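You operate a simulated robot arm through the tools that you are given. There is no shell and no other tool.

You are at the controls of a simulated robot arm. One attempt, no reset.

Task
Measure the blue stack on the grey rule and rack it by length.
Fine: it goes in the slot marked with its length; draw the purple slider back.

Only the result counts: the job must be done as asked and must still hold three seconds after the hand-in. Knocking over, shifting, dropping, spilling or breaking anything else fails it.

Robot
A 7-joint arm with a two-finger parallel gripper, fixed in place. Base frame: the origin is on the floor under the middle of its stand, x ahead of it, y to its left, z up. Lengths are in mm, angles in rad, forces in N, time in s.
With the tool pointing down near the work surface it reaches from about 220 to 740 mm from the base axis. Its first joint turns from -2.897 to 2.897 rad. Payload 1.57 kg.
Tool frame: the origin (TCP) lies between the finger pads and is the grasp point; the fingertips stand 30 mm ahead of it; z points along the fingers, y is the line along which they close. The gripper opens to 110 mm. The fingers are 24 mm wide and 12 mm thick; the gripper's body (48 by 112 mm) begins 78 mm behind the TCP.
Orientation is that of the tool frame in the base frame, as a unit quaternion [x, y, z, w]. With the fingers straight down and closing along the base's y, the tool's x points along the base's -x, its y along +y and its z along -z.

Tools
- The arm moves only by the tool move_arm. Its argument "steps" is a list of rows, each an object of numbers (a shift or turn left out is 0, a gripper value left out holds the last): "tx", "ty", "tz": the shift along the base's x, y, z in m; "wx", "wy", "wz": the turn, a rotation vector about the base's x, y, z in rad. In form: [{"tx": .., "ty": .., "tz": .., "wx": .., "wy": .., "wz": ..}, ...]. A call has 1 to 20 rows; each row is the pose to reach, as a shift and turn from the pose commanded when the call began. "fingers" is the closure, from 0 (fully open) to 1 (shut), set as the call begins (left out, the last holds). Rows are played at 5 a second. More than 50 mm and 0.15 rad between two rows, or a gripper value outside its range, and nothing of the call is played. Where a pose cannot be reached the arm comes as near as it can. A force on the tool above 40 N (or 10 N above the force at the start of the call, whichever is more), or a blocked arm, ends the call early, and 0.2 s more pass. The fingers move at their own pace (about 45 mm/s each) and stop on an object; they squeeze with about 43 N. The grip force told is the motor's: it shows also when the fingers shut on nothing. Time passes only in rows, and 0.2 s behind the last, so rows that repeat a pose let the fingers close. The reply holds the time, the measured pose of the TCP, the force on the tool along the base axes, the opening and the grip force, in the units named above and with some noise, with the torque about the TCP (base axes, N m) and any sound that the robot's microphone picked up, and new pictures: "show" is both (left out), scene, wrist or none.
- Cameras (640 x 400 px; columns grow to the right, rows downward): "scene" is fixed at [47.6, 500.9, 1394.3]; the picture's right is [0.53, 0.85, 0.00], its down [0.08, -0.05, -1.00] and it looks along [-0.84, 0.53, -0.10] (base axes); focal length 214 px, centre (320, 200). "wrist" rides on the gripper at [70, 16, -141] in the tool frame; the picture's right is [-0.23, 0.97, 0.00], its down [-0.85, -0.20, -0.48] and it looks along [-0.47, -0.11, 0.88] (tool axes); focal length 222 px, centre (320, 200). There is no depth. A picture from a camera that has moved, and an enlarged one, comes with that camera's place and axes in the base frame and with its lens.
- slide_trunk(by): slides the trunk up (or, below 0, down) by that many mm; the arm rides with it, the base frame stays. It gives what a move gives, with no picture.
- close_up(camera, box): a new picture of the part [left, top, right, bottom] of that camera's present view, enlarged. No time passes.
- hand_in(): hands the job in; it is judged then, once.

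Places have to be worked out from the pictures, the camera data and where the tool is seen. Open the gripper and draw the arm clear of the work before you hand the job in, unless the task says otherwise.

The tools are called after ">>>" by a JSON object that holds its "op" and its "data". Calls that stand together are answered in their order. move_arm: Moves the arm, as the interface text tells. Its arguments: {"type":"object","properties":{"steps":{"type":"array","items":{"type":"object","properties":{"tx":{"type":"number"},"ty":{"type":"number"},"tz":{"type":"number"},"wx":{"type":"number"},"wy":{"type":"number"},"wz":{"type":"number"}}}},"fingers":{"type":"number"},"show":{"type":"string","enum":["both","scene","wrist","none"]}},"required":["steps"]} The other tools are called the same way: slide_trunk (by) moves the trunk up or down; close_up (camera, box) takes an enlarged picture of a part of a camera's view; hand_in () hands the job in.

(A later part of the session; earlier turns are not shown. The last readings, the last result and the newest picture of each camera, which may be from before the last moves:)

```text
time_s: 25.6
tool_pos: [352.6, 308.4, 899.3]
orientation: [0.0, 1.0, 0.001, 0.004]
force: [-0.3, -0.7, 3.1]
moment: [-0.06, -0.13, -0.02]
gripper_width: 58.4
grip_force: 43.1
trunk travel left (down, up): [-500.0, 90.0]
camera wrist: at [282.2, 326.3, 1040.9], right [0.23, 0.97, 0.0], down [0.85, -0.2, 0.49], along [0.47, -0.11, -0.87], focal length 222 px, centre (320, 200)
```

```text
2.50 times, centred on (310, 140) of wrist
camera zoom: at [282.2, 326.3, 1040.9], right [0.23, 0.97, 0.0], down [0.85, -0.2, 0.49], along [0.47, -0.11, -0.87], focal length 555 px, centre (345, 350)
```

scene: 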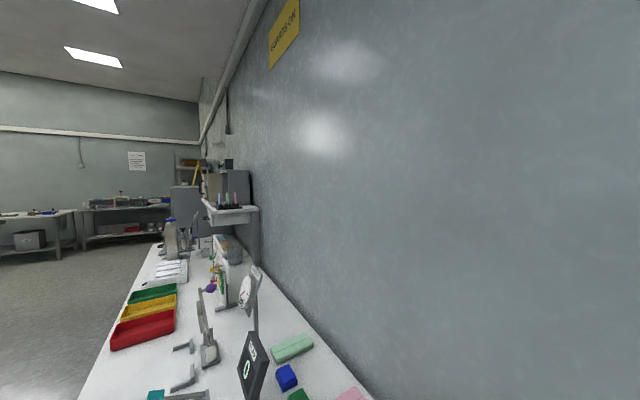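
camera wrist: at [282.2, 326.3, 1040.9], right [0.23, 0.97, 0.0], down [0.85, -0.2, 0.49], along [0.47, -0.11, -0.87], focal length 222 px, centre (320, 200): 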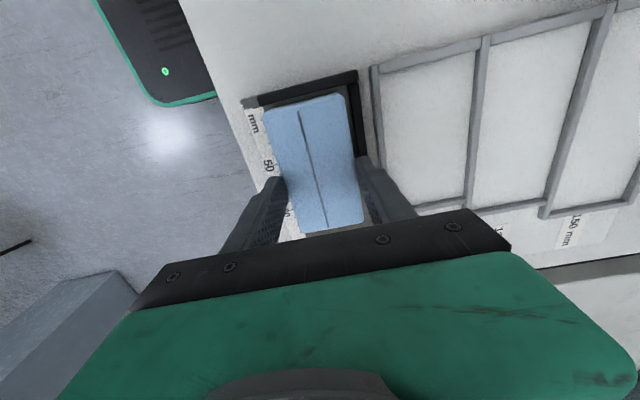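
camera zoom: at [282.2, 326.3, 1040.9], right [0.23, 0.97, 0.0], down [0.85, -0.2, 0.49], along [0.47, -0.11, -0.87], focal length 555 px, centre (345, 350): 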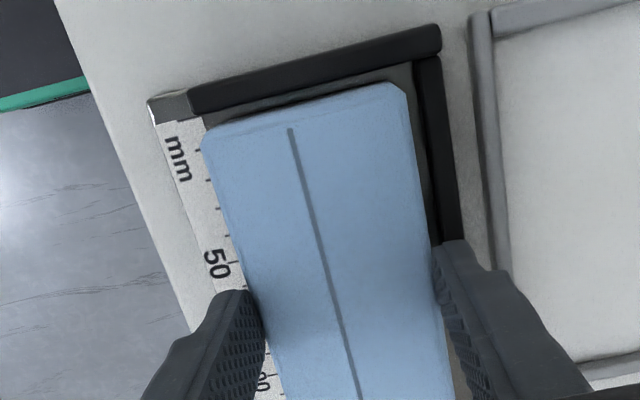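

Light contact (3 N) and the stack's end is now about 4 mm from the stop. I open the fingers to let it rest on the plate.

>>> {"op": "move_arm", "data": {"steps": [{"tz": -0.0005}, {"tz": -0.0005}, {"tz": -0.0005}], "fingers": 0.33, "show": "wrist"}}

>>> {"op": "close_up", "data": {"camera": "wrist", "box": [230, 60, 390, 220]}}

```text
time_s: 26.4
tool_pos: [350.7, 308.5, 898.6]
orientation: [0.0, 1.0, 0.001, 0.004]
force: [0.2, -0.2, -0.4]
moment: [0.02, 0.0, -0.01]
gripper_width: 73.9
grip_force: 0.1
trunk travel left (down, up): [-500.0, 90.0]
camera wrist: at [282.3, 326.2, 1039.5], right [0.23, 0.97, 0.0], down [0.85, -0.2, 0.49], along [0.47, -0.11, -0.87], focal length 222 px, centre (320, 200)
```

wrist: 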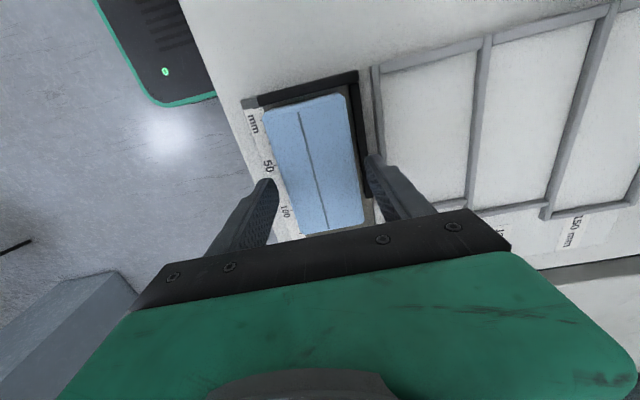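

```text
2.50 times, centred on (310, 140) of wrist
camera zoom: at [282.3, 326.2, 1039.5], right [0.23, 0.97, 0.0], down [0.85, -0.2, 0.49], along [0.47, -0.11, -0.87], focal length 555 px, centre (345, 350)
```

zoom: 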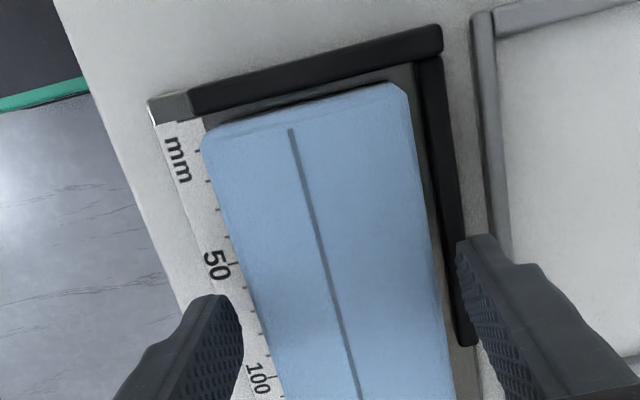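

The stack sits squarely on the plate. I raise clear and move over the slider to see its knob well.

>>> {"op": "move_arm", "data": {"steps": [{"tz": 0.02}, {"tz": 0.05}, {"tz": 0.08}, {"tx": 0.03, "tz": 0.1}, {"tx": 0.07, "tz": 0.1}, {"tx": 0.1, "tz": 0.1}, {"tx": 0.12, "tz": 0.1}, {"tx": 0.12, "tz": 0.1}], "fingers": 0.33, "show": "wrist"}}

>>> {"op": "close_up", "data": {"camera": "wrist", "box": [240, 80, 400, 240]}}

```text
time_s: 28.2
tool_pos: [473.8, 308.9, 997.1]
orientation: [-0.001, 1.0, 0.001, 0.004]
force: [-0.2, 0.0, 0.5]
moment: [-0.01, -0.02, 0.0]
gripper_width: 73.8
grip_force: 0.1
trunk travel left (down, up): [-500.0, 90.0]
camera wrist: at [403.9, 326.7, 1138.4], right [0.23, 0.97, 0.0], down [0.85, -0.2, 0.49], along [0.47, -0.11, -0.87], focal length 222 px, centre (320, 200)
```

wrist: 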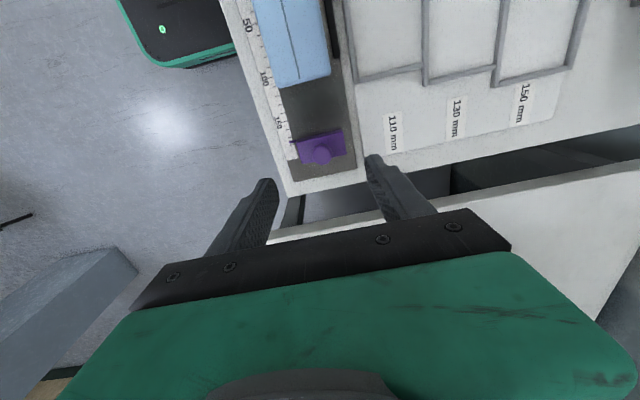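

```text
2.50 times, centred on (320, 160) of wrist
camera zoom: at [403.9, 326.7, 1138.4], right [0.23, 0.97, 0.0], down [0.85, -0.2, 0.49], along [0.47, -0.11, -0.87], focal length 555 px, centre (320, 300)
```

zoom: 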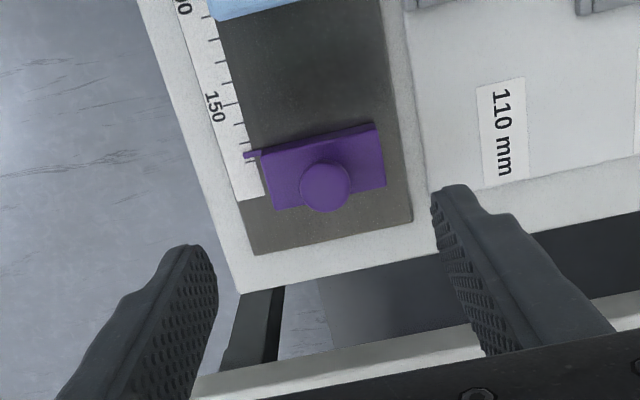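

The slider's knob (about 23 mm ball) is near tool coordinates (476.5, 309.5, 893). I align over it and lower partway to check centring.

>>> {"op": "move_arm", "data": {"steps": [{"tx": 0.002, "ty": 0.001, "tz": -0.02}, {"tx": 0.0045, "ty": 0.001, "tz": -0.04}, {"tx": 0.0045, "ty": 0.001, "tz": -0.056}, {"tx": 0.0045, "ty": 0.001, "tz": -0.056}], "fingers": 0.55, "show": "wrist"}}

>>> {"op": "close_up", "data": {"camera": "wrist", "box": [250, 100, 390, 220]}}

```text
time_s: 29.2
tool_pos: [475.4, 308.7, 942.3]
orientation: [0.0, 1.0, 0.0, 0.005]
force: [-0.7, 0.0, -0.9]
moment: [0.03, 0.0, 0.01]
gripper_width: 49.2
grip_force: 0.0
trunk travel left (down, up): [-500.0, 90.0]
camera wrist: at [405.9, 328.0, 1082.6], right [0.23, 0.97, 0.0], down [0.85, -0.2, 0.49], along [0.47, -0.11, -0.87], focal length 222 px, centre (320, 200)
```

wrist: 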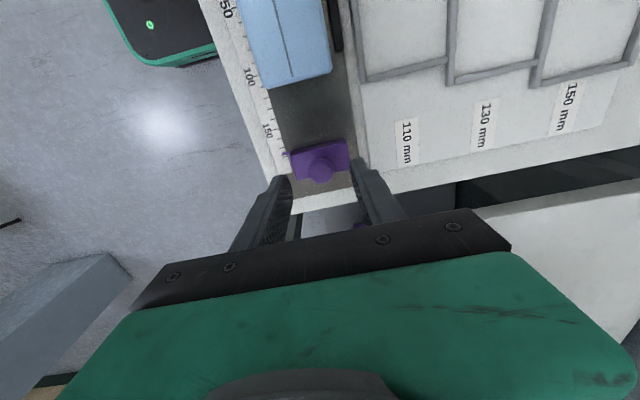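

```text
3.33 times, centred on (320, 160) of wrist
camera zoom: at [405.9, 328.0, 1082.6], right [0.23, 0.97, 0.0], down [0.85, -0.2, 0.49], along [0.47, -0.11, -0.87], focal length 740 px, centre (320, 333)
```

zoom: 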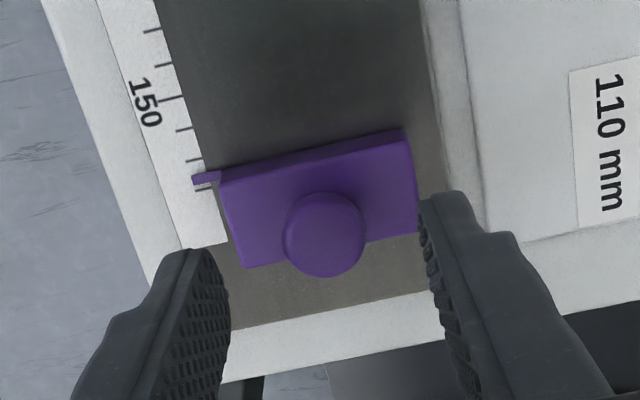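

The knob is centred between the fingers to within 2 mm. I lower so the fingertips straddle it, then close gently.

>>> {"op": "move_arm", "data": {"steps": [{"tz": -0.01, "tx": 0.001}, {"tz": -0.018, "tx": 0.0015}, {"tz": -0.024, "tx": 0.0015}, {"tz": -0.028, "tx": 0.0015}, {"tz": -0.028, "tx": 0.0015}], "show": "wrist"}}

>>> {"op": "close_up", "data": {"camera": "wrist", "box": [250, 100, 390, 220]}}

```text
time_s: 30.4
tool_pos: [478.6, 309.3, 915.4]
orientation: [0.0, 1.0, 0.001, 0.006]
force: [0.2, -0.8, 0.1]
moment: [0.0, 0.02, 0.04]
gripper_width: 49.5
grip_force: 0.1
trunk travel left (down, up): [-500.0, 90.0]
camera wrist: at [408.8, 327.3, 1055.4], right [0.23, 0.97, 0.0], down [0.85, -0.2, 0.49], along [0.47, -0.11, -0.87], focal length 222 px, centre (320, 200)
```

wrist: 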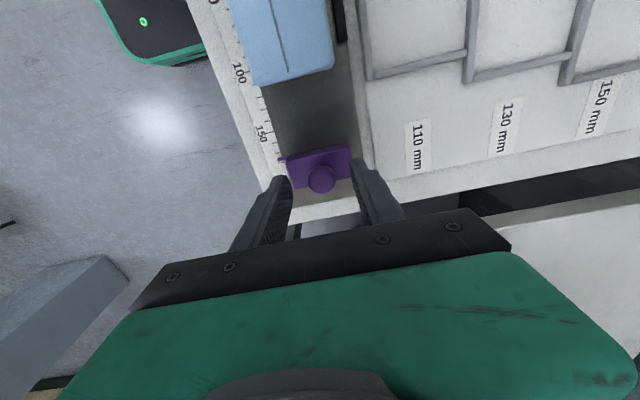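

```text
3.33 times, centred on (320, 160) of wrist
camera zoom: at [408.8, 327.3, 1055.4], right [0.23, 0.97, 0.0], down [0.85, -0.2, 0.49], along [0.47, -0.11, -0.87], focal length 740 px, centre (320, 333)
```

zoom: 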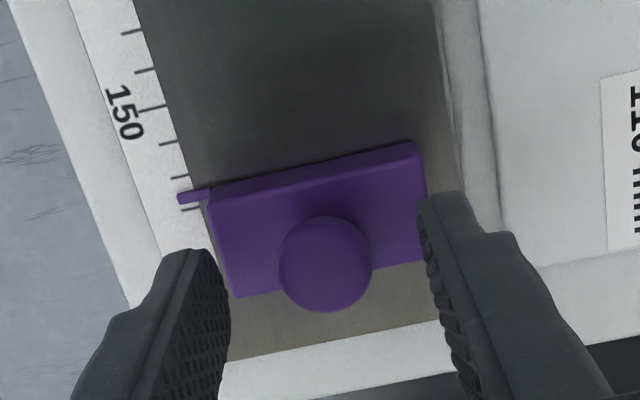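

The knob is between the pads. I close the fingers on it.

>>> {"op": "move_arm", "data": {"steps": [{"tz": 0}, {"tz": 0}, {"tz": 0}, {"tz": 0}, {"tz": 0}], "fingers": 1, "show": "wrist"}}

>>> {"op": "close_up", "data": {"camera": "wrist", "box": [250, 100, 390, 220]}}

```text
time_s: 31.6
tool_pos: [477.4, 309.2, 915.3]
orientation: [0.0, 1.0, 0.0, 0.005]
force: [1.0, 4.1, 0.5]
moment: [0.07, -0.03, 0.07]
gripper_width: 22.3
grip_force: 35.5
trunk travel left (down, up): [-500.0, 90.0]
camera wrist: at [408.7, 327.8, 1055.4], right [0.23, 0.97, 0.0], down [0.85, -0.2, 0.49], along [0.47, -0.11, -0.87], focal length 222 px, centre (320, 200)
```

wrist: 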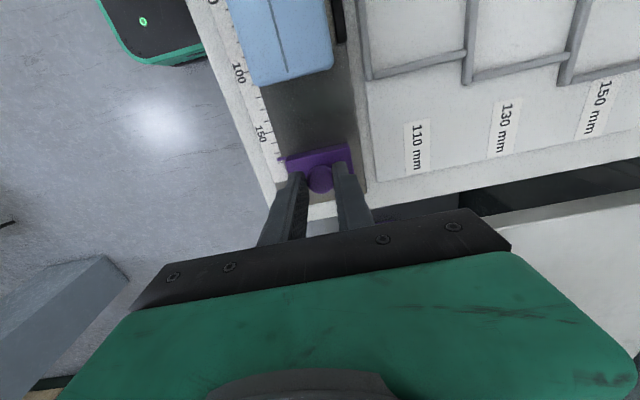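

```text
3.33 times, centred on (320, 160) of wrist
camera zoom: at [408.7, 327.8, 1055.4], right [0.23, 0.97, 0.0], down [0.85, -0.2, 0.49], along [0.47, -0.11, -0.87], focal length 740 px, centre (320, 333)
```

zoom: 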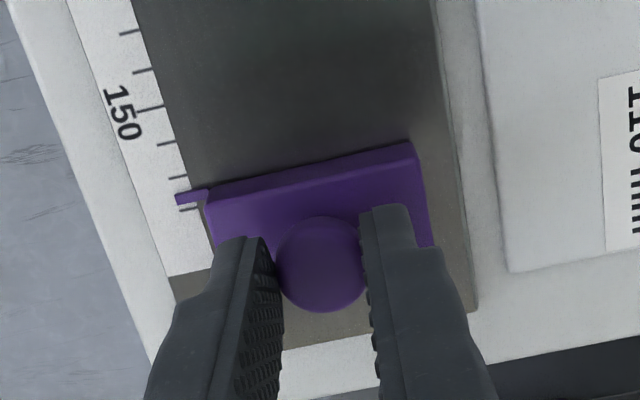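

The knob is gripped (22.3 mm). I slide it toward -x, first 50 mm, watching the force.

>>> {"op": "move_arm", "data": {"steps": [{"tx": -0.005}, {"tx": -0.012}, {"tx": -0.02}, {"tx": -0.028}, {"tx": -0.036}, {"tx": -0.044}, {"tx": -0.05}, {"tx": -0.05}], "show": "wrist"}}

>>> {"op": "close_up", "data": {"camera": "wrist", "box": [220, 60, 400, 220]}}

```text
time_s: 33.4
tool_pos: [428.1, 310.6, 913.8]
orientation: [0.0, 1.0, 0.001, 0.004]
force: [-0.2, 1.3, 2.3]
moment: [0.01, -0.82, -0.12]
gripper_width: 21.9
grip_force: 34.4
trunk travel left (down, up): [-500.0, 90.0]
camera wrist: at [358.6, 327.9, 1055.4], right [0.23, 0.97, 0.0], down [0.85, -0.2, 0.49], along [0.47, -0.11, -0.87], focal length 222 px, centre (320, 200)
```

wrist: 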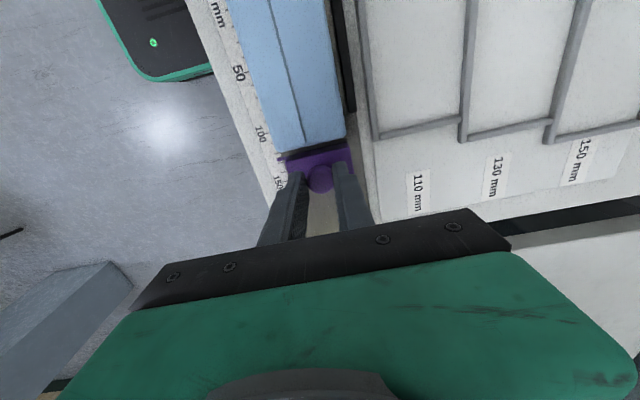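

```text
2.50 times, centred on (310, 140) of wrist
camera zoom: at [358.6, 327.9, 1055.4], right [0.23, 0.97, 0.0], down [0.85, -0.2, 0.49], along [0.47, -0.11, -0.87], focal length 555 px, centre (345, 350)
```

zoom: 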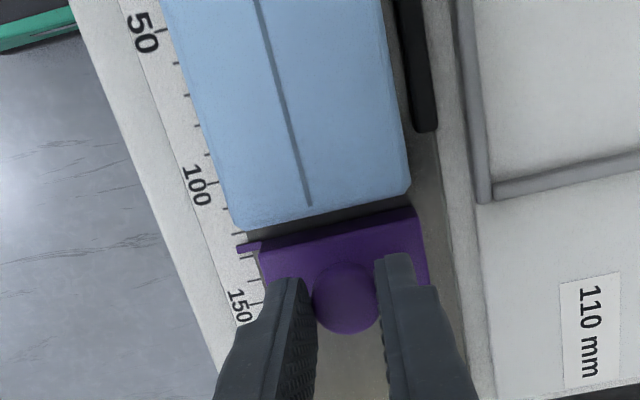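

The slider follows; the stack's end is roughly 10 mm ahead. I continue in 2 mm steps until it closes on the stack and seats it at the stop.

>>> {"op": "move_arm", "data": {"steps": [{"tx": -0.002}, {"tx": -0.004}, {"tx": -0.006}, {"tx": -0.008}, {"tx": -0.009}, {"tx": -0.01}, {"tx": -0.011}, {"tx": -0.012}], "show": "wrist"}}

>>> {"op": "close_up", "data": {"camera": "wrist", "box": [220, 20, 400, 200]}}

```text
time_s: 35.2
tool_pos: [416.1, 310.1, 913.5]
orientation: [-0.002, 1.0, 0.002, 0.004]
force: [0.1, 6.4, 1.8]
moment: [0.2, 0.52, 0.05]
gripper_width: 21.7
grip_force: 34.5
trunk travel left (down, up): [-500.0, 90.0]
camera wrist: at [346.5, 327.8, 1055.4], right [0.23, 0.97, 0.0], down [0.85, -0.2, 0.49], along [0.47, -0.11, -0.87], focal length 222 px, centre (320, 200)
```

wrist: 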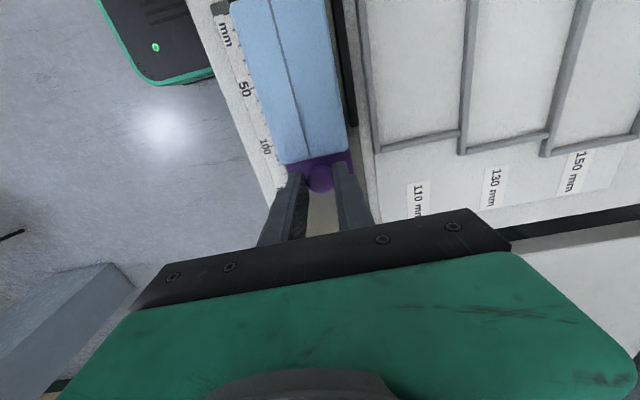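

```text
2.22 times, centred on (310, 110) of wrist
camera zoom: at [346.5, 327.8, 1055.4], right [0.23, 0.97, 0.0], down [0.85, -0.2, 0.49], along [0.47, -0.11, -0.87], focal length 494 px, centre (342, 400)
```

zoom: 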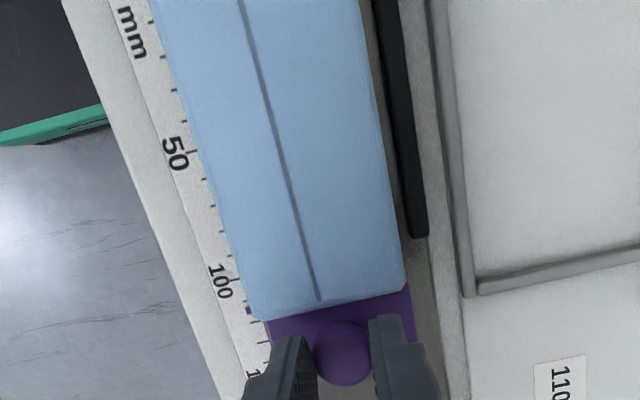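

The slider is now near 113 mm and about to meet the stack. I continue in 1 mm steps, watching for the force of seating.

>>> {"op": "move_arm", "data": {"steps": [{"tx": -0.001}, {"tx": -0.002}, {"tx": -0.003}, {"tx": -0.003}], "show": "wrist"}}

>>> {"op": "close_up", "data": {"camera": "wrist", "box": [200, 0, 400, 200]}}

```text
time_s: 36.2
tool_pos: [414.4, 309.8, 914.9]
orientation: [0.0, 1.0, 0.002, 0.006]
force: [-0.4, 6.5, 6.0]
moment: [0.18, -0.16, -0.02]
gripper_width: 22.1
grip_force: 34.8
trunk travel left (down, up): [-500.0, 90.0]
camera wrist: at [344.3, 327.8, 1055.3], right [0.23, 0.97, 0.0], down [0.85, -0.2, 0.49], along [0.47, -0.11, -0.87], focal length 222 px, centre (320, 200)
```

wrist: 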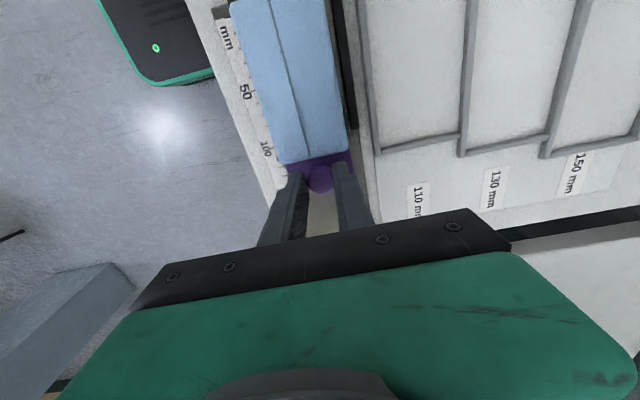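

```text
2.00 times, centred on (300, 100) of wrist
camera zoom: at [344.3, 327.8, 1055.3], right [0.23, 0.97, 0.0], down [0.85, -0.2, 0.49], along [0.47, -0.11, -0.87], focal length 444 px, centre (360, 400)
```

zoom: 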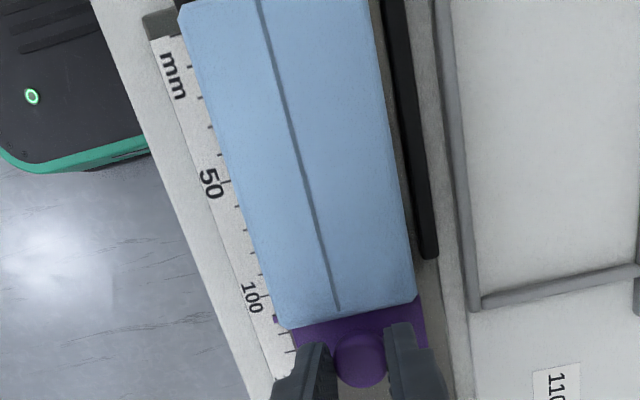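

The block's near end has closed up on the stop. I keep on in 1 mm steps to confirm firm seating by force.

>>> {"op": "move_arm", "data": {"steps": [{"tx": -0.001}, {"tx": -0.002}, {"tx": -0.003}, {"tx": -0.003}], "show": "none"}}

```text
time_s: 37.2
tool_pos: [412.7, 310.7, 913.9]
orientation: [0.0, 1.0, 0.002, 0.006]
force: [17.0, 4.3, 0.2]
moment: [0.16, -1.11, -0.06]
gripper_width: 22.2
grip_force: 34.8
trunk travel left (down, up): [-500.0, 90.0]
```

The x force rose to 17 N with travel of about 65 mm from 175, so the reading should be near 110. I release the knob, rise, and move to read the LENGTH display.

>>> {"op": "move_arm", "data": {"steps": [{"tx": 0}, {"tx": 0}, {"tx": 0}], "fingers": 0.5, "show": "none"}}

>>> {"op": "move_arm", "data": {"steps": [{"tz": 0.02}, {"tz": 0.05}, {"tz": 0.09}, {"tz": 0.13, "tx": -0.01}, {"tz": 0.17, "tx": -0.03}, {"tz": 0.2, "tx": -0.05, "ty": 0.02}, {"tz": 0.24, "tx": -0.07, "ty": 0.04}, {"tz": 0.27, "tx": -0.08, "ty": 0.06}, {"tz": 0.27, "tx": -0.08, "ty": 0.08}], "show": "wrist"}}

```text
time_s: 38.0
tool_pos: [410.8, 308.3, 913.2]
orientation: [0.0, 1.0, 0.002, 0.004]
force: [-0.6, -0.4, -0.2]
moment: [-0.01, -0.01, 0.0]
gripper_width: 55.1
grip_force: 0.1
trunk travel left (down, up): [-500.0, 90.0]
```

```text
time_s: 40.0
tool_pos: [330.1, 390.3, 1184.0]
orientation: [0.0, 1.0, 0.002, 0.003]
force: [0.1, -0.1, 1.0]
moment: [-0.01, 0.03, -0.03]
gripper_width: 55.2
grip_force: 0.0
trunk travel left (down, up): [-500.0, 90.0]
camera wrist: at [260.4, 408.1, 1325.8], right [0.23, 0.97, 0.01], down [0.85, -0.2, 0.48], along [0.47, -0.11, -0.88], focal length 222 px, centre (320, 200)
```

wrist: 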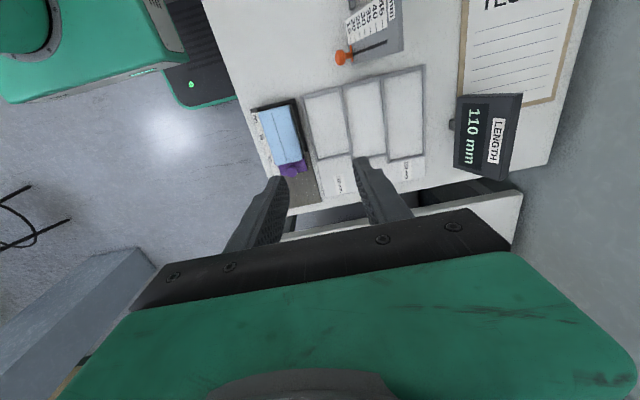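

>>> {"op": "close_up", "data": {"camera": "wrist", "box": [430, 70, 550, 200]}}

>>> {"op": "close_up", "data": {"camera": "wrist", "box": [235, 85, 345, 205]}}

```text
3.08 times, centred on (490, 135) of wrist
camera zoom: at [260.4, 408.1, 1325.8], right [0.23, 0.97, 0.01], down [0.85, -0.2, 0.48], along [0.47, -0.11, -0.88], focal length 684 px, centre (-203, 400)
```

zoom: 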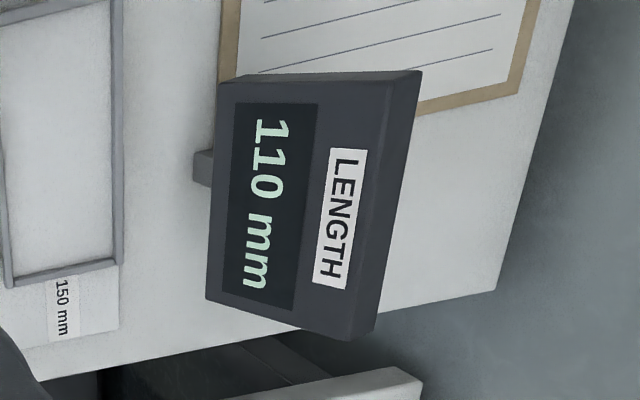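

```text
3.33 times, centred on (290, 145) of wrist
camera zoom: at [260.4, 408.1, 1325.8], right [0.23, 0.97, 0.01], down [0.85, -0.2, 0.48], along [0.47, -0.11, -0.88], focal length 740 px, centre (420, 383)
```

zoom: 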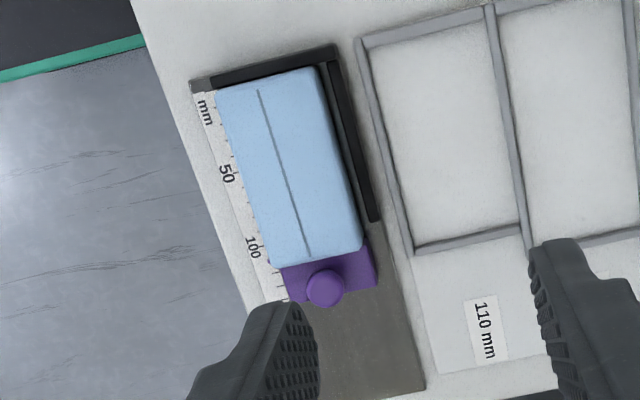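

The display reads 110 mm, so the stack belongs in the 110 mm slot. I return the way I came to the knob, to draw the slider back.

>>> {"op": "move_arm", "data": {"steps": [{"ty": -0.02, "tz": 0.0}, {"tx": 0.01, "ty": -0.04, "tz": -0.03}, {"tx": 0.03, "ty": -0.06, "tz": -0.07}, {"tx": 0.05, "ty": -0.075, "tz": -0.1}, {"tx": 0.07, "ty": -0.08, "tz": -0.14}, {"tx": 0.082, "ty": -0.08, "tz": -0.18}, {"tx": 0.082, "ty": -0.08, "tz": -0.21}, {"tx": 0.082, "ty": -0.08, "tz": -0.235}, {"tx": 0.082, "ty": -0.08, "tz": -0.235}], "show": "wrist"}}

>>> {"op": "close_up", "data": {"camera": "wrist", "box": [250, 100, 390, 220]}}

```text
time_s: 42.0
tool_pos: [411.3, 309.4, 949.5]
orientation: [0.0, 1.0, 0.001, 0.005]
force: [0.7, -1.3, 1.0]
moment: [0.06, 0.01, 0.0]
gripper_width: 55.0
grip_force: 0.2
trunk travel left (down, up): [-500.0, 90.0]
camera wrist: at [340.8, 328.7, 1090.3], right [0.23, 0.97, 0.0], down [0.85, -0.2, 0.49], along [0.47, -0.11, -0.87], focal length 222 px, centre (320, 200)
```

wrist: 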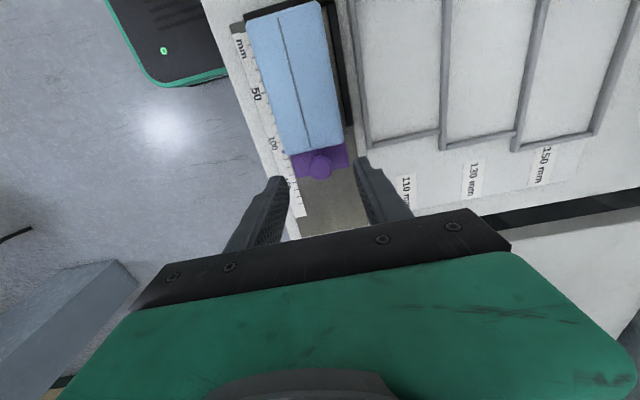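

```text
3.33 times, centred on (320, 160) of wrist
camera zoom: at [340.8, 328.7, 1090.3], right [0.23, 0.97, 0.0], down [0.85, -0.2, 0.49], along [0.47, -0.11, -0.87], focal length 740 px, centre (320, 333)
```

zoom: 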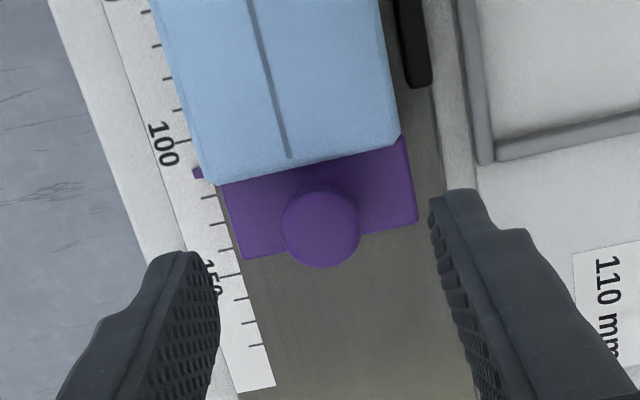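

The knob is centred again. I lower around it, then close.

>>> {"op": "move_arm", "data": {"steps": [{"tz": -0.012, "tx": 0.001}, {"tz": -0.022, "tx": 0.001}, {"tz": -0.03, "tx": 0.001}, {"tz": -0.035, "tx": 0.001}, {"tz": -0.035, "tx": 0.001}], "show": "none"}}

>>> {"op": "move_arm", "data": {"steps": [{"tz": 0}, {"tz": 0}, {"tz": 0}, {"tz": 0}, {"tz": 0}], "fingers": 1, "show": "wrist"}}

```text
time_s: 43.2
tool_pos: [412.8, 310.8, 914.6]
orientation: [0.001, 1.0, 0.001, 0.004]
force: [-0.3, -0.4, -0.9]
moment: [0.01, 0.0, -0.01]
gripper_width: 55.2
grip_force: 0.1
trunk travel left (down, up): [-500.0, 90.0]
```

```text
time_s: 44.4
tool_pos: [413.0, 309.0, 915.6]
orientation: [0.0, 1.0, 0.001, 0.005]
force: [0.5, 0.8, 0.0]
moment: [0.01, -0.05, 0.0]
gripper_width: 22.5
grip_force: 34.7
trunk travel left (down, up): [-500.0, 90.0]
camera wrist: at [343.8, 327.9, 1056.2], right [0.23, 0.97, 0.0], down [0.85, -0.2, 0.49], along [0.47, -0.11, -0.87], focal length 222 px, centre (320, 200)
```

wrist: 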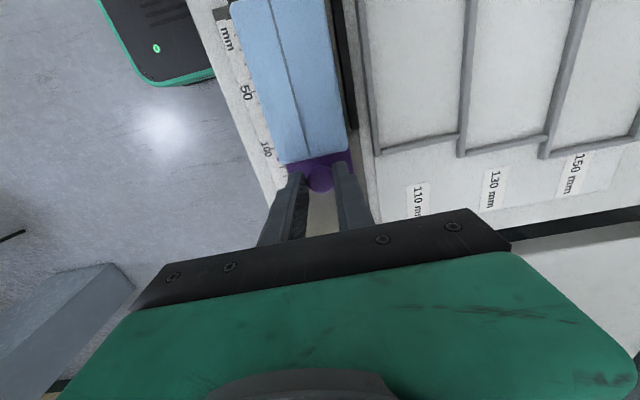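

Knob gripped (22.5 mm). I draw the slider back about 65 mm toward its starting position at 175 mm.

>>> {"op": "move_arm", "data": {"steps": [{"tx": 0.005}, {"tx": 0.012}, {"tx": 0.02}, {"tx": 0.028}, {"tx": 0.036}, {"tx": 0.044}, {"tx": 0.052}, {"tx": 0.058}, {"tx": 0.062}, {"tx": 0.065}, {"tx": 0.065}], "show": "wrist"}}

>>> {"op": "close_up", "data": {"camera": "wrist", "box": [220, 40, 400, 220]}}

```text
time_s: 46.8
tool_pos: [478.1, 310.0, 914.7]
orientation: [0.0, 1.0, 0.001, 0.005]
force: [0.1, 5.1, 12.6]
moment: [0.12, -0.31, 0.01]
gripper_width: 22.3
grip_force: 34.7
trunk travel left (down, up): [-500.0, 90.0]
camera wrist: at [408.3, 327.7, 1056.0], right [0.23, 0.97, 0.01], down [0.85, -0.2, 0.49], along [0.48, -0.11, -0.87], focal length 222 px, centre (320, 200)
```

wrist: 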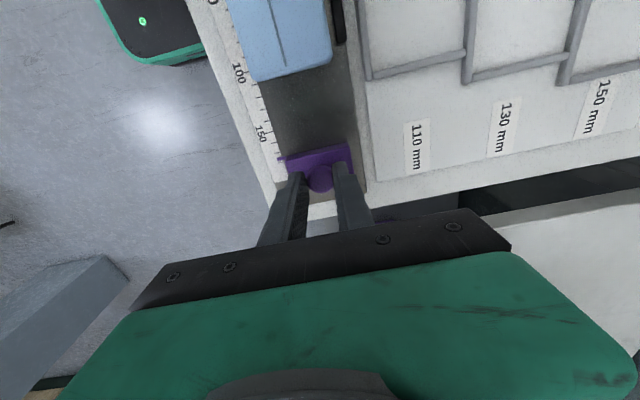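

```text
2.22 times, centred on (310, 130) of wrist
camera zoom: at [408.3, 327.7, 1056.0], right [0.23, 0.97, 0.01], down [0.85, -0.2, 0.49], along [0.48, -0.11, -0.87], focal length 494 px, centre (342, 356)
```

zoom: 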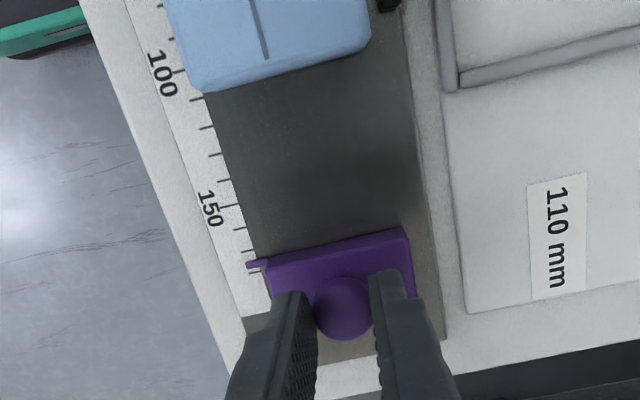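

The pointer is back at about 175. I nudge 2 mm further to make sure it is fully drawn back against its limit.

>>> {"op": "move_arm", "data": {"steps": [{"tx": 0.001}, {"tx": 0.002}, {"tx": 0.002}], "show": "none"}}

```text
time_s: 47.6
tool_pos: [479.4, 309.2, 915.2]
orientation: [0.0, 1.0, 0.0, 0.005]
force: [-7.1, 6.8, 16.0]
moment: [0.17, 0.45, 0.01]
gripper_width: 22.0
grip_force: 34.8
trunk travel left (down, up): [-500.0, 90.0]
```

A 7 N resistance suggests the slider is at its limit. I release the knob and rise, then move over the stack with a view of the display.

>>> {"op": "move_arm", "data": {"steps": [{"tx": 0}, {"tx": 0}, {"tx": 0}], "fingers": 0.5, "show": "none"}}

>>> {"op": "move_arm", "data": {"steps": [{"tz": 0.02}, {"tz": 0.05}, {"tz": 0.09}, {"tz": 0.13, "tx": -0.03}, {"tz": 0.17, "tx": -0.06}, {"tz": 0.2, "tx": -0.09, "ty": 0.02}, {"tz": 0.24, "tx": -0.11, "ty": 0.04}, {"tz": 0.26, "tx": -0.13, "ty": 0.04}, {"tz": 0.26, "tx": -0.14, "ty": 0.04}], "fingers": 0.3, "show": "wrist"}}

>>> {"op": "close_up", "data": {"camera": "wrist", "box": [440, 60, 600, 200]}}

>>> {"op": "close_up", "data": {"camera": "wrist", "box": [270, 60, 430, 200]}}

```text
time_s: 48.4
tool_pos: [480.7, 308.6, 914.4]
orientation: [0.0, 1.0, 0.001, 0.005]
force: [0.7, -0.1, -0.6]
moment: [-0.01, 0.01, 0.0]
gripper_width: 55.0
grip_force: 0.1
trunk travel left (down, up): [-500.0, 90.0]
```

```text
time_s: 50.4
tool_pos: [340.5, 349.6, 1173.6]
orientation: [0.001, 1.0, 0.001, 0.005]
force: [-0.1, -0.2, 1.1]
moment: [0.01, -0.02, -0.02]
gripper_width: 76.9
grip_force: 0.1
trunk travel left (down, up): [-500.0, 90.0]
camera wrist: at [270.5, 366.9, 1314.0], right [0.23, 0.97, 0.0], down [0.85, -0.2, 0.49], along [0.47, -0.11, -0.87], focal length 222 px, centre (320, 200)
```

wrist: 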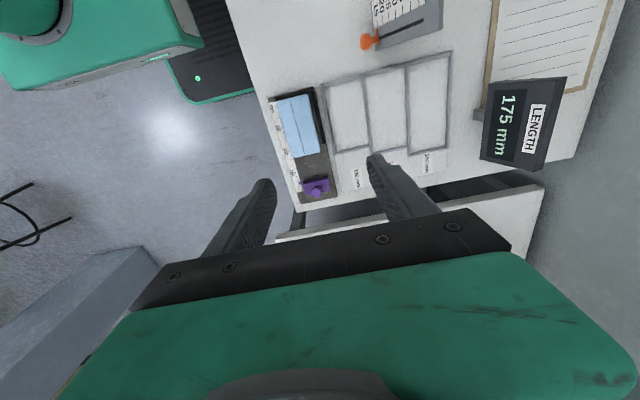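

```text
2.86 times, centred on (520, 130) of wrist
camera zoom: at [270.5, 366.9, 1314.0], right [0.23, 0.97, 0.0], down [0.85, -0.2, 0.49], along [0.47, -0.11, -0.87], focal length 635 px, centre (-251, 400)
```

zoom: 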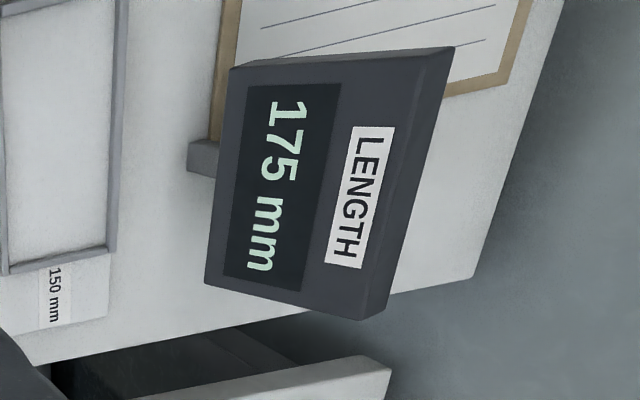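

```text
2.86 times, centred on (350, 130) of wrist
camera zoom: at [270.5, 366.9, 1314.0], right [0.23, 0.97, 0.0], down [0.85, -0.2, 0.49], along [0.47, -0.11, -0.87], focal length 635 px, centre (234, 400)
```

zoom: 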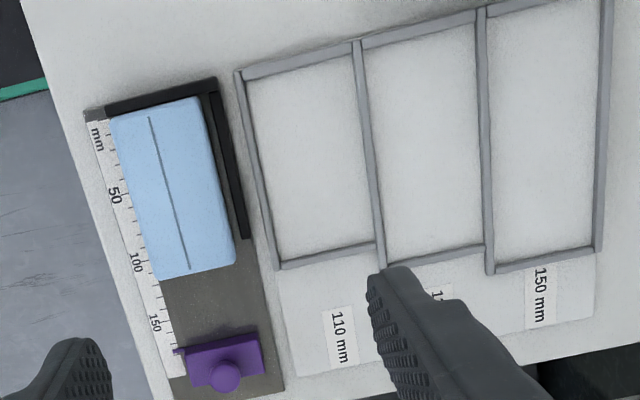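

The slider is back and the display reads 175 mm again. Now I return over the stack (centre about x 343.5, y 308) with the fingers open to re-grip it.

>>> {"op": "move_arm", "data": {"steps": [{"ty": -0.02, "tz": -0.04}, {"tx": 0.0025, "ty": -0.04, "tz": -0.08}, {"tx": 0.0025, "ty": -0.041, "tz": -0.125}, {"tx": 0.0025, "ty": -0.041, "tz": -0.17}, {"tx": 0.0025, "ty": -0.041, "tz": -0.21}, {"tx": 0.0025, "ty": -0.041, "tz": -0.24}, {"tx": 0.0025, "ty": -0.041, "tz": -0.24}], "fingers": 0.25, "show": "wrist"}}

>>> {"op": "close_up", "data": {"camera": "wrist", "box": [230, 60, 400, 220]}}

```text
time_s: 52.0
tool_pos: [341.7, 309.2, 933.6]
orientation: [0.0, 1.0, 0.0, 0.004]
force: [-0.2, 0.2, 0.1]
moment: [-0.04, -0.03, -0.01]
gripper_width: 82.6
grip_force: 0.1
trunk travel left (down, up): [-500.0, 90.0]
camera wrist: at [272.3, 327.2, 1074.3], right [0.23, 0.97, 0.0], down [0.85, -0.2, 0.49], along [0.47, -0.11, -0.87], focal length 222 px, centre (320, 200)
```

wrist: 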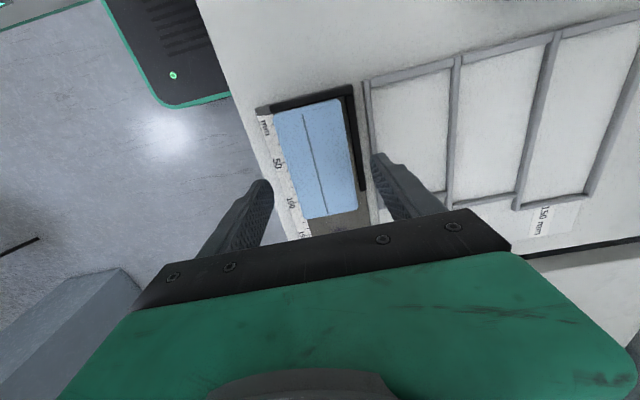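

```text
2.50 times, centred on (315, 140) of wrist
camera zoom: at [272.3, 327.2, 1074.3], right [0.23, 0.97, 0.0], down [0.85, -0.2, 0.49], along [0.47, -0.11, -0.87], focal length 555 px, centre (332, 350)
```

zoom: 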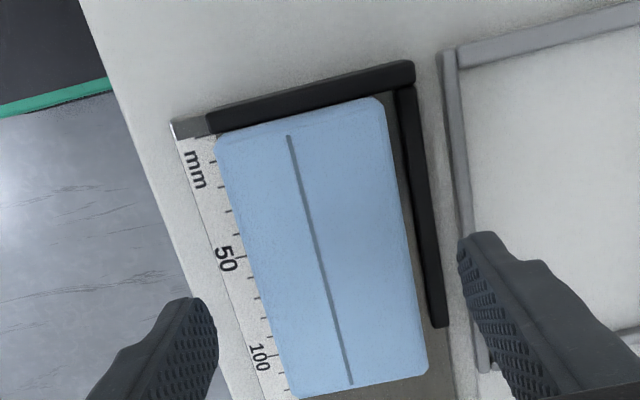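

The stack is seated at the stop and between the fingers. I lower in small stages, checking force for the fence contact.

>>> {"op": "move_arm", "data": {"steps": [{"tx": 0.001, "tz": -0.015}, {"tx": 0.001, "tz": -0.026}, {"tx": 0.001, "tz": -0.032}, {"tx": 0.001, "tz": -0.034}], "show": "none"}}

>>> {"op": "move_arm", "data": {"steps": [{"tz": -0.0015}, {"tz": -0.003}, {"tz": -0.003}], "show": "wrist"}}

```text
time_s: 53.0
tool_pos: [343.2, 307.5, 899.3]
orientation: [0.0, 1.0, 0.002, 0.005]
force: [-0.5, 0.6, 0.7]
moment: [-0.02, 0.0, 0.0]
gripper_width: 82.6
grip_force: 0.0
trunk travel left (down, up): [-500.0, 90.0]
```

```text
time_s: 53.8
tool_pos: [342.7, 308.9, 896.5]
orientation: [0.0, 1.0, 0.0, 0.005]
force: [-0.7, -0.2, 0.4]
moment: [-0.01, -0.01, -0.02]
gripper_width: 82.6
grip_force: 0.0
trunk travel left (down, up): [-500.0, 90.0]
camera wrist: at [273.5, 326.4, 1037.6], right [0.23, 0.97, 0.0], down [0.85, -0.2, 0.49], along [0.47, -0.11, -0.87], focal length 222 px, centre (320, 200)
```

wrist: 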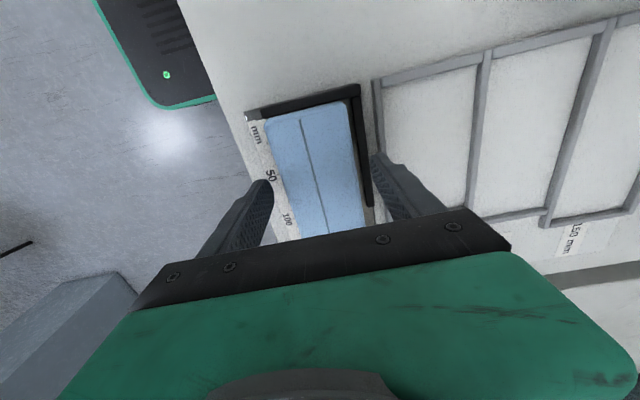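

No contact yet. I narrow the fingers a little so the +y finger is directly over the fence, then lower a few mm more to learn the clearance.

>>> {"op": "move_arm", "data": {"steps": [{"tz": 0}, {"tz": 0}, {"tz": -0.001}, {"tz": -0.002}, {"tz": -0.002}], "fingers": 0.36, "show": "none"}}

>>> {"op": "move_arm", "data": {"steps": [{"tz": -0.001}, {"tz": -0.002}, {"tz": -0.002}], "show": "wrist"}}

```text
time_s: 55.0
tool_pos: [343.7, 308.2, 894.2]
orientation: [0.0, 1.0, 0.0, 0.004]
force: [0.0, 0.2, -0.2]
moment: [-0.02, -0.01, 0.0]
gripper_width: 70.5
grip_force: 0.0
trunk travel left (down, up): [-500.0, 90.0]
```

```text
time_s: 55.8
tool_pos: [344.1, 307.8, 893.4]
orientation: [-0.001, 1.0, 0.001, 0.004]
force: [0.2, -0.3, -0.1]
moment: [-0.02, 0.03, 0.01]
gripper_width: 70.4
grip_force: 0.1
trunk travel left (down, up): [-500.0, 90.0]
camera wrist: at [274.0, 326.1, 1033.8], right [0.23, 0.97, 0.0], down [0.85, -0.2, 0.49], along [0.47, -0.11, -0.87], focal length 222 px, centre (320, 200)
```

wrist: 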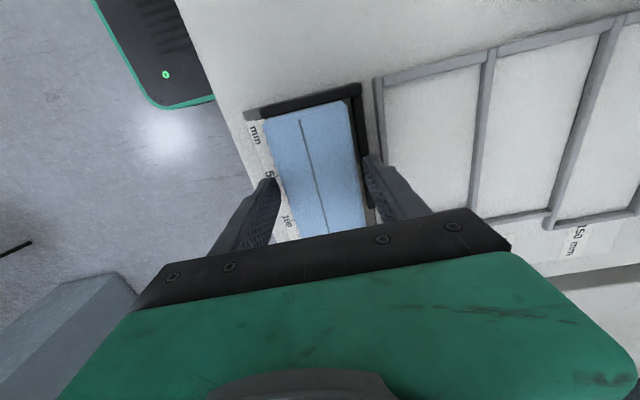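

Still clear at TCP 893. I go 1.5 mm lower and close on the stack.

>>> {"op": "move_arm", "data": {"steps": [{"tz": -0.001}, {"tz": -0.0015}, {"tz": -0.0015}], "show": "none"}}

>>> {"op": "move_arm", "data": {"steps": [{"tz": 0}, {"tz": 0}, {"tz": 0}, {"tz": 0}, {"tz": 0}, {"tz": 0}], "fingers": 1, "show": "wrist"}}

>>> {"op": "close_up", "data": {"camera": "wrist", "box": [230, 60, 400, 220]}}

```text
time_s: 56.6
tool_pos: [342.2, 307.9, 890.0]
orientation: [0.0, 1.0, 0.001, 0.005]
force: [0.4, -0.2, 0.1]
moment: [0.01, 0.0, 0.0]
gripper_width: 70.4
grip_force: 0.0
trunk travel left (down, up): [-500.0, 90.0]
```

```text
time_s: 58.0
tool_pos: [342.9, 309.6, 890.6]
orientation: [0.0, 1.0, 0.001, 0.004]
force: [0.1, 1.0, -0.6]
moment: [0.0, 0.01, -0.02]
gripper_width: 58.5
grip_force: 42.6
trunk travel left (down, up): [-500.0, 90.0]
camera wrist: at [273.9, 326.4, 1032.4], right [0.23, 0.97, 0.0], down [0.85, -0.2, 0.49], along [0.47, -0.11, -0.87], focal length 222 px, centre (320, 200)
```

wrist: 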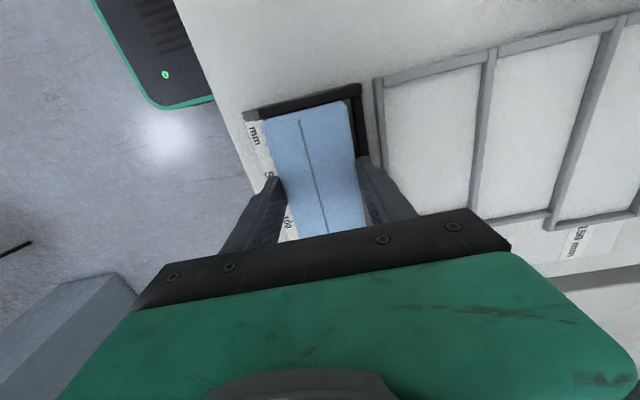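

```text
2.50 times, centred on (315, 140) of wrist
camera zoom: at [273.9, 326.4, 1032.4], right [0.23, 0.97, 0.0], down [0.85, -0.2, 0.49], along [0.47, -0.11, -0.87], focal length 555 px, centre (332, 350)
```

zoom: 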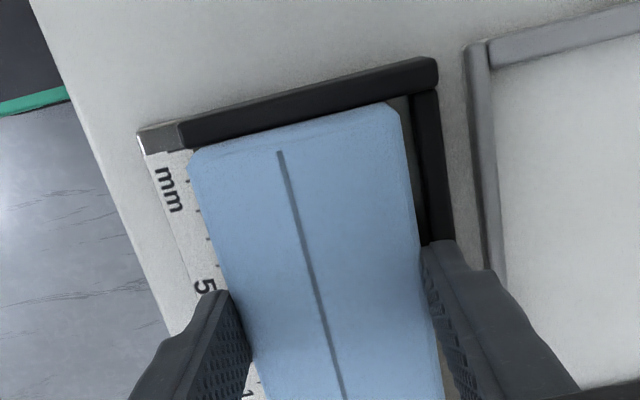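

Gripped at 58.5 mm. I ease 1.5 mm away from the stop and lift slowly, then compare the stack's place in the fingers.

>>> {"op": "move_arm", "data": {"steps": [{"tx": 0.0005, "tz": 0.001}, {"tx": 0.0015, "tz": 0.003}, {"tx": 0.0015, "tz": 0.006}, {"tx": 0.0015, "tz": 0.01}, {"tx": 0.0015, "tz": 0.016}, {"tx": 0.0015, "tz": 0.024}, {"tx": 0.0015, "tz": 0.034}, {"tx": 0.0015, "tz": 0.046}, {"tx": 0.0015, "tz": 0.058}, {"tx": 0.0015, "tz": 0.06}], "show": "wrist"}}

>>> {"op": "close_up", "data": {"camera": "wrist", "box": [230, 60, 400, 220]}}

```text
time_s: 60.2
tool_pos: [344.1, 308.0, 951.6]
orientation: [0.0, 1.0, 0.001, 0.004]
force: [-0.9, -0.6, 0.1]
moment: [0.04, -0.01, 0.01]
gripper_width: 58.4
grip_force: 43.4
trunk travel left (down, up): [-500.0, 90.0]
camera wrist: at [274.9, 326.8, 1093.2], right [0.23, 0.97, 0.0], down [0.85, -0.2, 0.49], along [0.47, -0.11, -0.87], focal length 222 px, centre (320, 200)
```

wrist: 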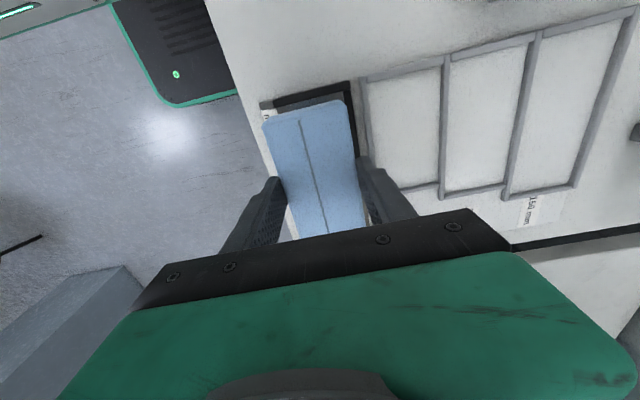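

```text
2.50 times, centred on (315, 140) of wrist
camera zoom: at [274.9, 326.8, 1093.2], right [0.23, 0.97, 0.0], down [0.85, -0.2, 0.49], along [0.47, -0.11, -0.87], focal length 555 px, centre (332, 350)
```

zoom: 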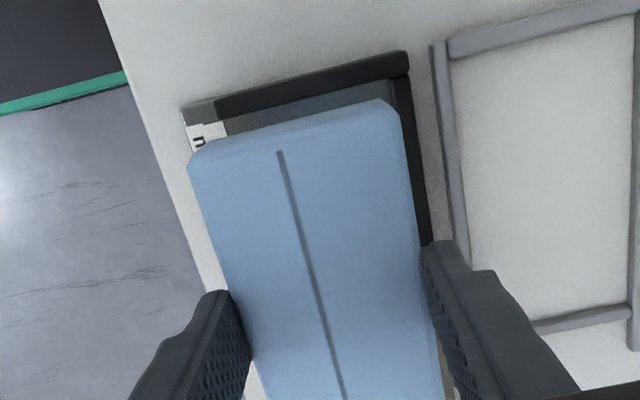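

No slip this time. The 110 mm slot's centre works out at about TCP (351.3, 405); I carry the stack across at this height and check alignment.

>>> {"op": "move_arm", "data": {"steps": [{"tx": 0.002, "ty": 0.02}, {"tx": 0.004, "ty": 0.045}, {"tx": 0.006, "ty": 0.07}, {"tx": 0.0069, "ty": 0.09}, {"tx": 0.0069, "ty": 0.0968}, {"tx": 0.0069, "ty": 0.0968}], "show": "wrist"}}

>>> {"op": "close_up", "data": {"camera": "wrist", "box": [220, 60, 420, 230]}}

```text
time_s: 61.6
tool_pos: [351.4, 405.4, 950.4]
orientation: [0.0, 1.0, 0.0, 0.005]
force: [0.4, 0.0, 0.1]
moment: [0.0, 0.01, -0.02]
gripper_width: 58.4
grip_force: 43.3
trunk travel left (down, up): [-500.0, 90.0]
camera wrist: at [282.2, 423.3, 1091.6], right [0.23, 0.97, 0.0], down [0.85, -0.2, 0.49], along [0.47, -0.11, -0.87], focal length 222 px, centre (320, 200)
```

wrist: 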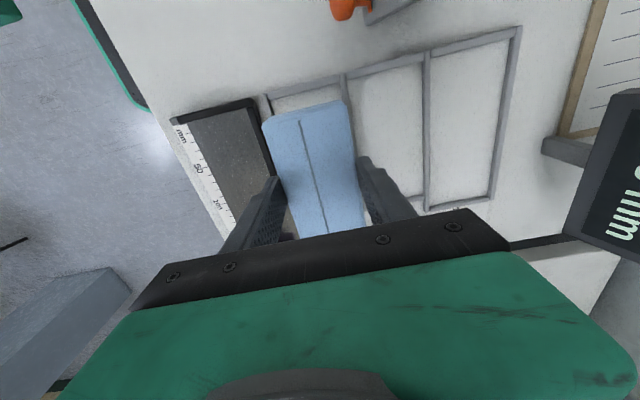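

```text
2.35 times, centred on (320, 145) of wrist
camera zoom: at [282.2, 423.3, 1091.6], right [0.23, 0.97, 0.0], down [0.85, -0.2, 0.49], along [0.47, -0.11, -0.87], focal length 523 px, centre (320, 329)
```

zoom: 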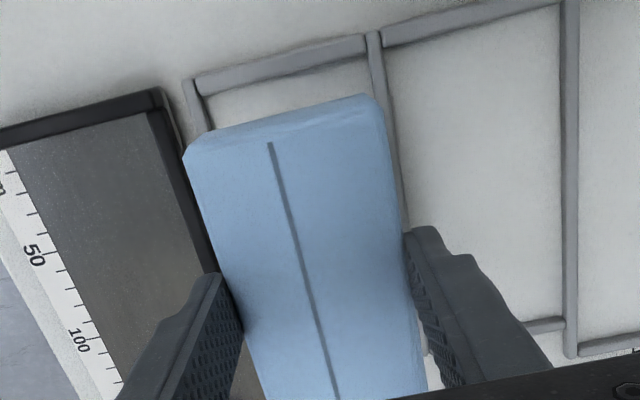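

The stack is centred over the 110 mm slot: about 5–6 mm clear at each side and 5–8 mm at each end. I lower it, first to just above the floor, then in small steps.

>>> {"op": "move_arm", "data": {"steps": [{"tz": -0.02, "tx": 0.0005}, {"tz": -0.038, "tx": 0.0005}, {"tz": -0.05, "tx": 0.0005}, {"tz": -0.056, "tx": 0.0005}, {"tz": -0.056, "tx": 0.0005}], "show": "wrist"}}

>>> {"op": "close_up", "data": {"camera": "wrist", "box": [220, 60, 420, 230]}}

```text
time_s: 62.8
tool_pos: [352.3, 405.4, 894.8]
orientation: [0.0, 1.0, 0.001, 0.004]
force: [-0.6, -0.4, -0.7]
moment: [-0.02, 0.02, 0.01]
gripper_width: 58.5
grip_force: 42.8
trunk travel left (down, up): [-500.0, 90.0]
camera wrist: at [282.8, 423.7, 1036.3], right [0.23, 0.97, 0.0], down [0.85, -0.2, 0.49], along [0.47, -0.11, -0.87], focal length 222 px, centre (320, 200)
```

wrist: 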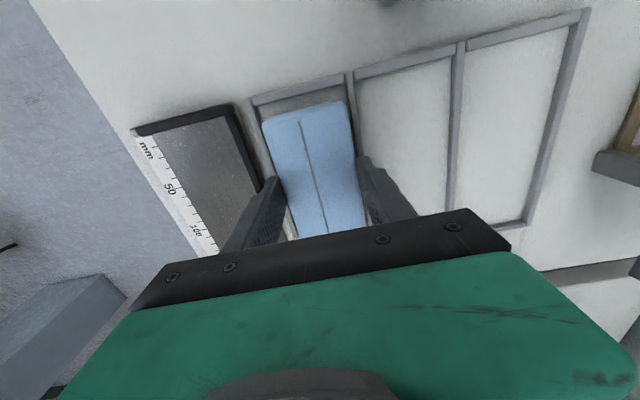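

```text
2.35 times, centred on (320, 145) of wrist
camera zoom: at [282.8, 423.7, 1036.3], right [0.23, 0.97, 0.0], down [0.85, -0.2, 0.49], along [0.47, -0.11, -0.87], focal length 523 px, centre (320, 329)
```

zoom: 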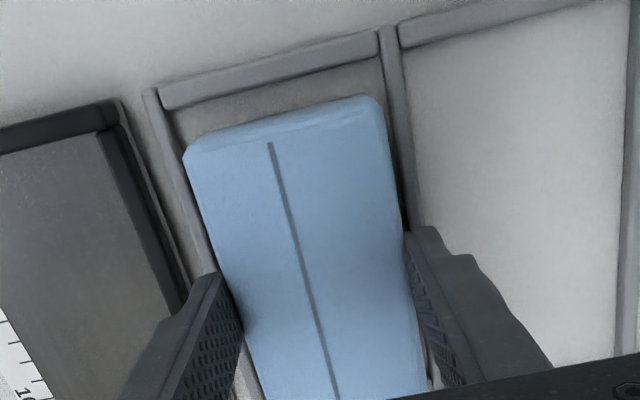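

Well aligned with the slot, no contact yet. I continue down in 1.5 mm steps.

>>> {"op": "move_arm", "data": {"steps": [{"tz": -0.0015}, {"tz": -0.003}, {"tz": -0.0045}, {"tz": -0.006}, {"tz": -0.006}], "show": "none"}}

```text
time_s: 64.0
tool_pos: [352.4, 404.2, 890.7]
orientation: [0.0, 1.0, 0.002, 0.005]
force: [-0.1, 0.5, 4.1]
moment: [-0.14, 0.03, 0.01]
gripper_width: 58.5
grip_force: 42.8
trunk travel left (down, up): [-500.0, 90.0]
```

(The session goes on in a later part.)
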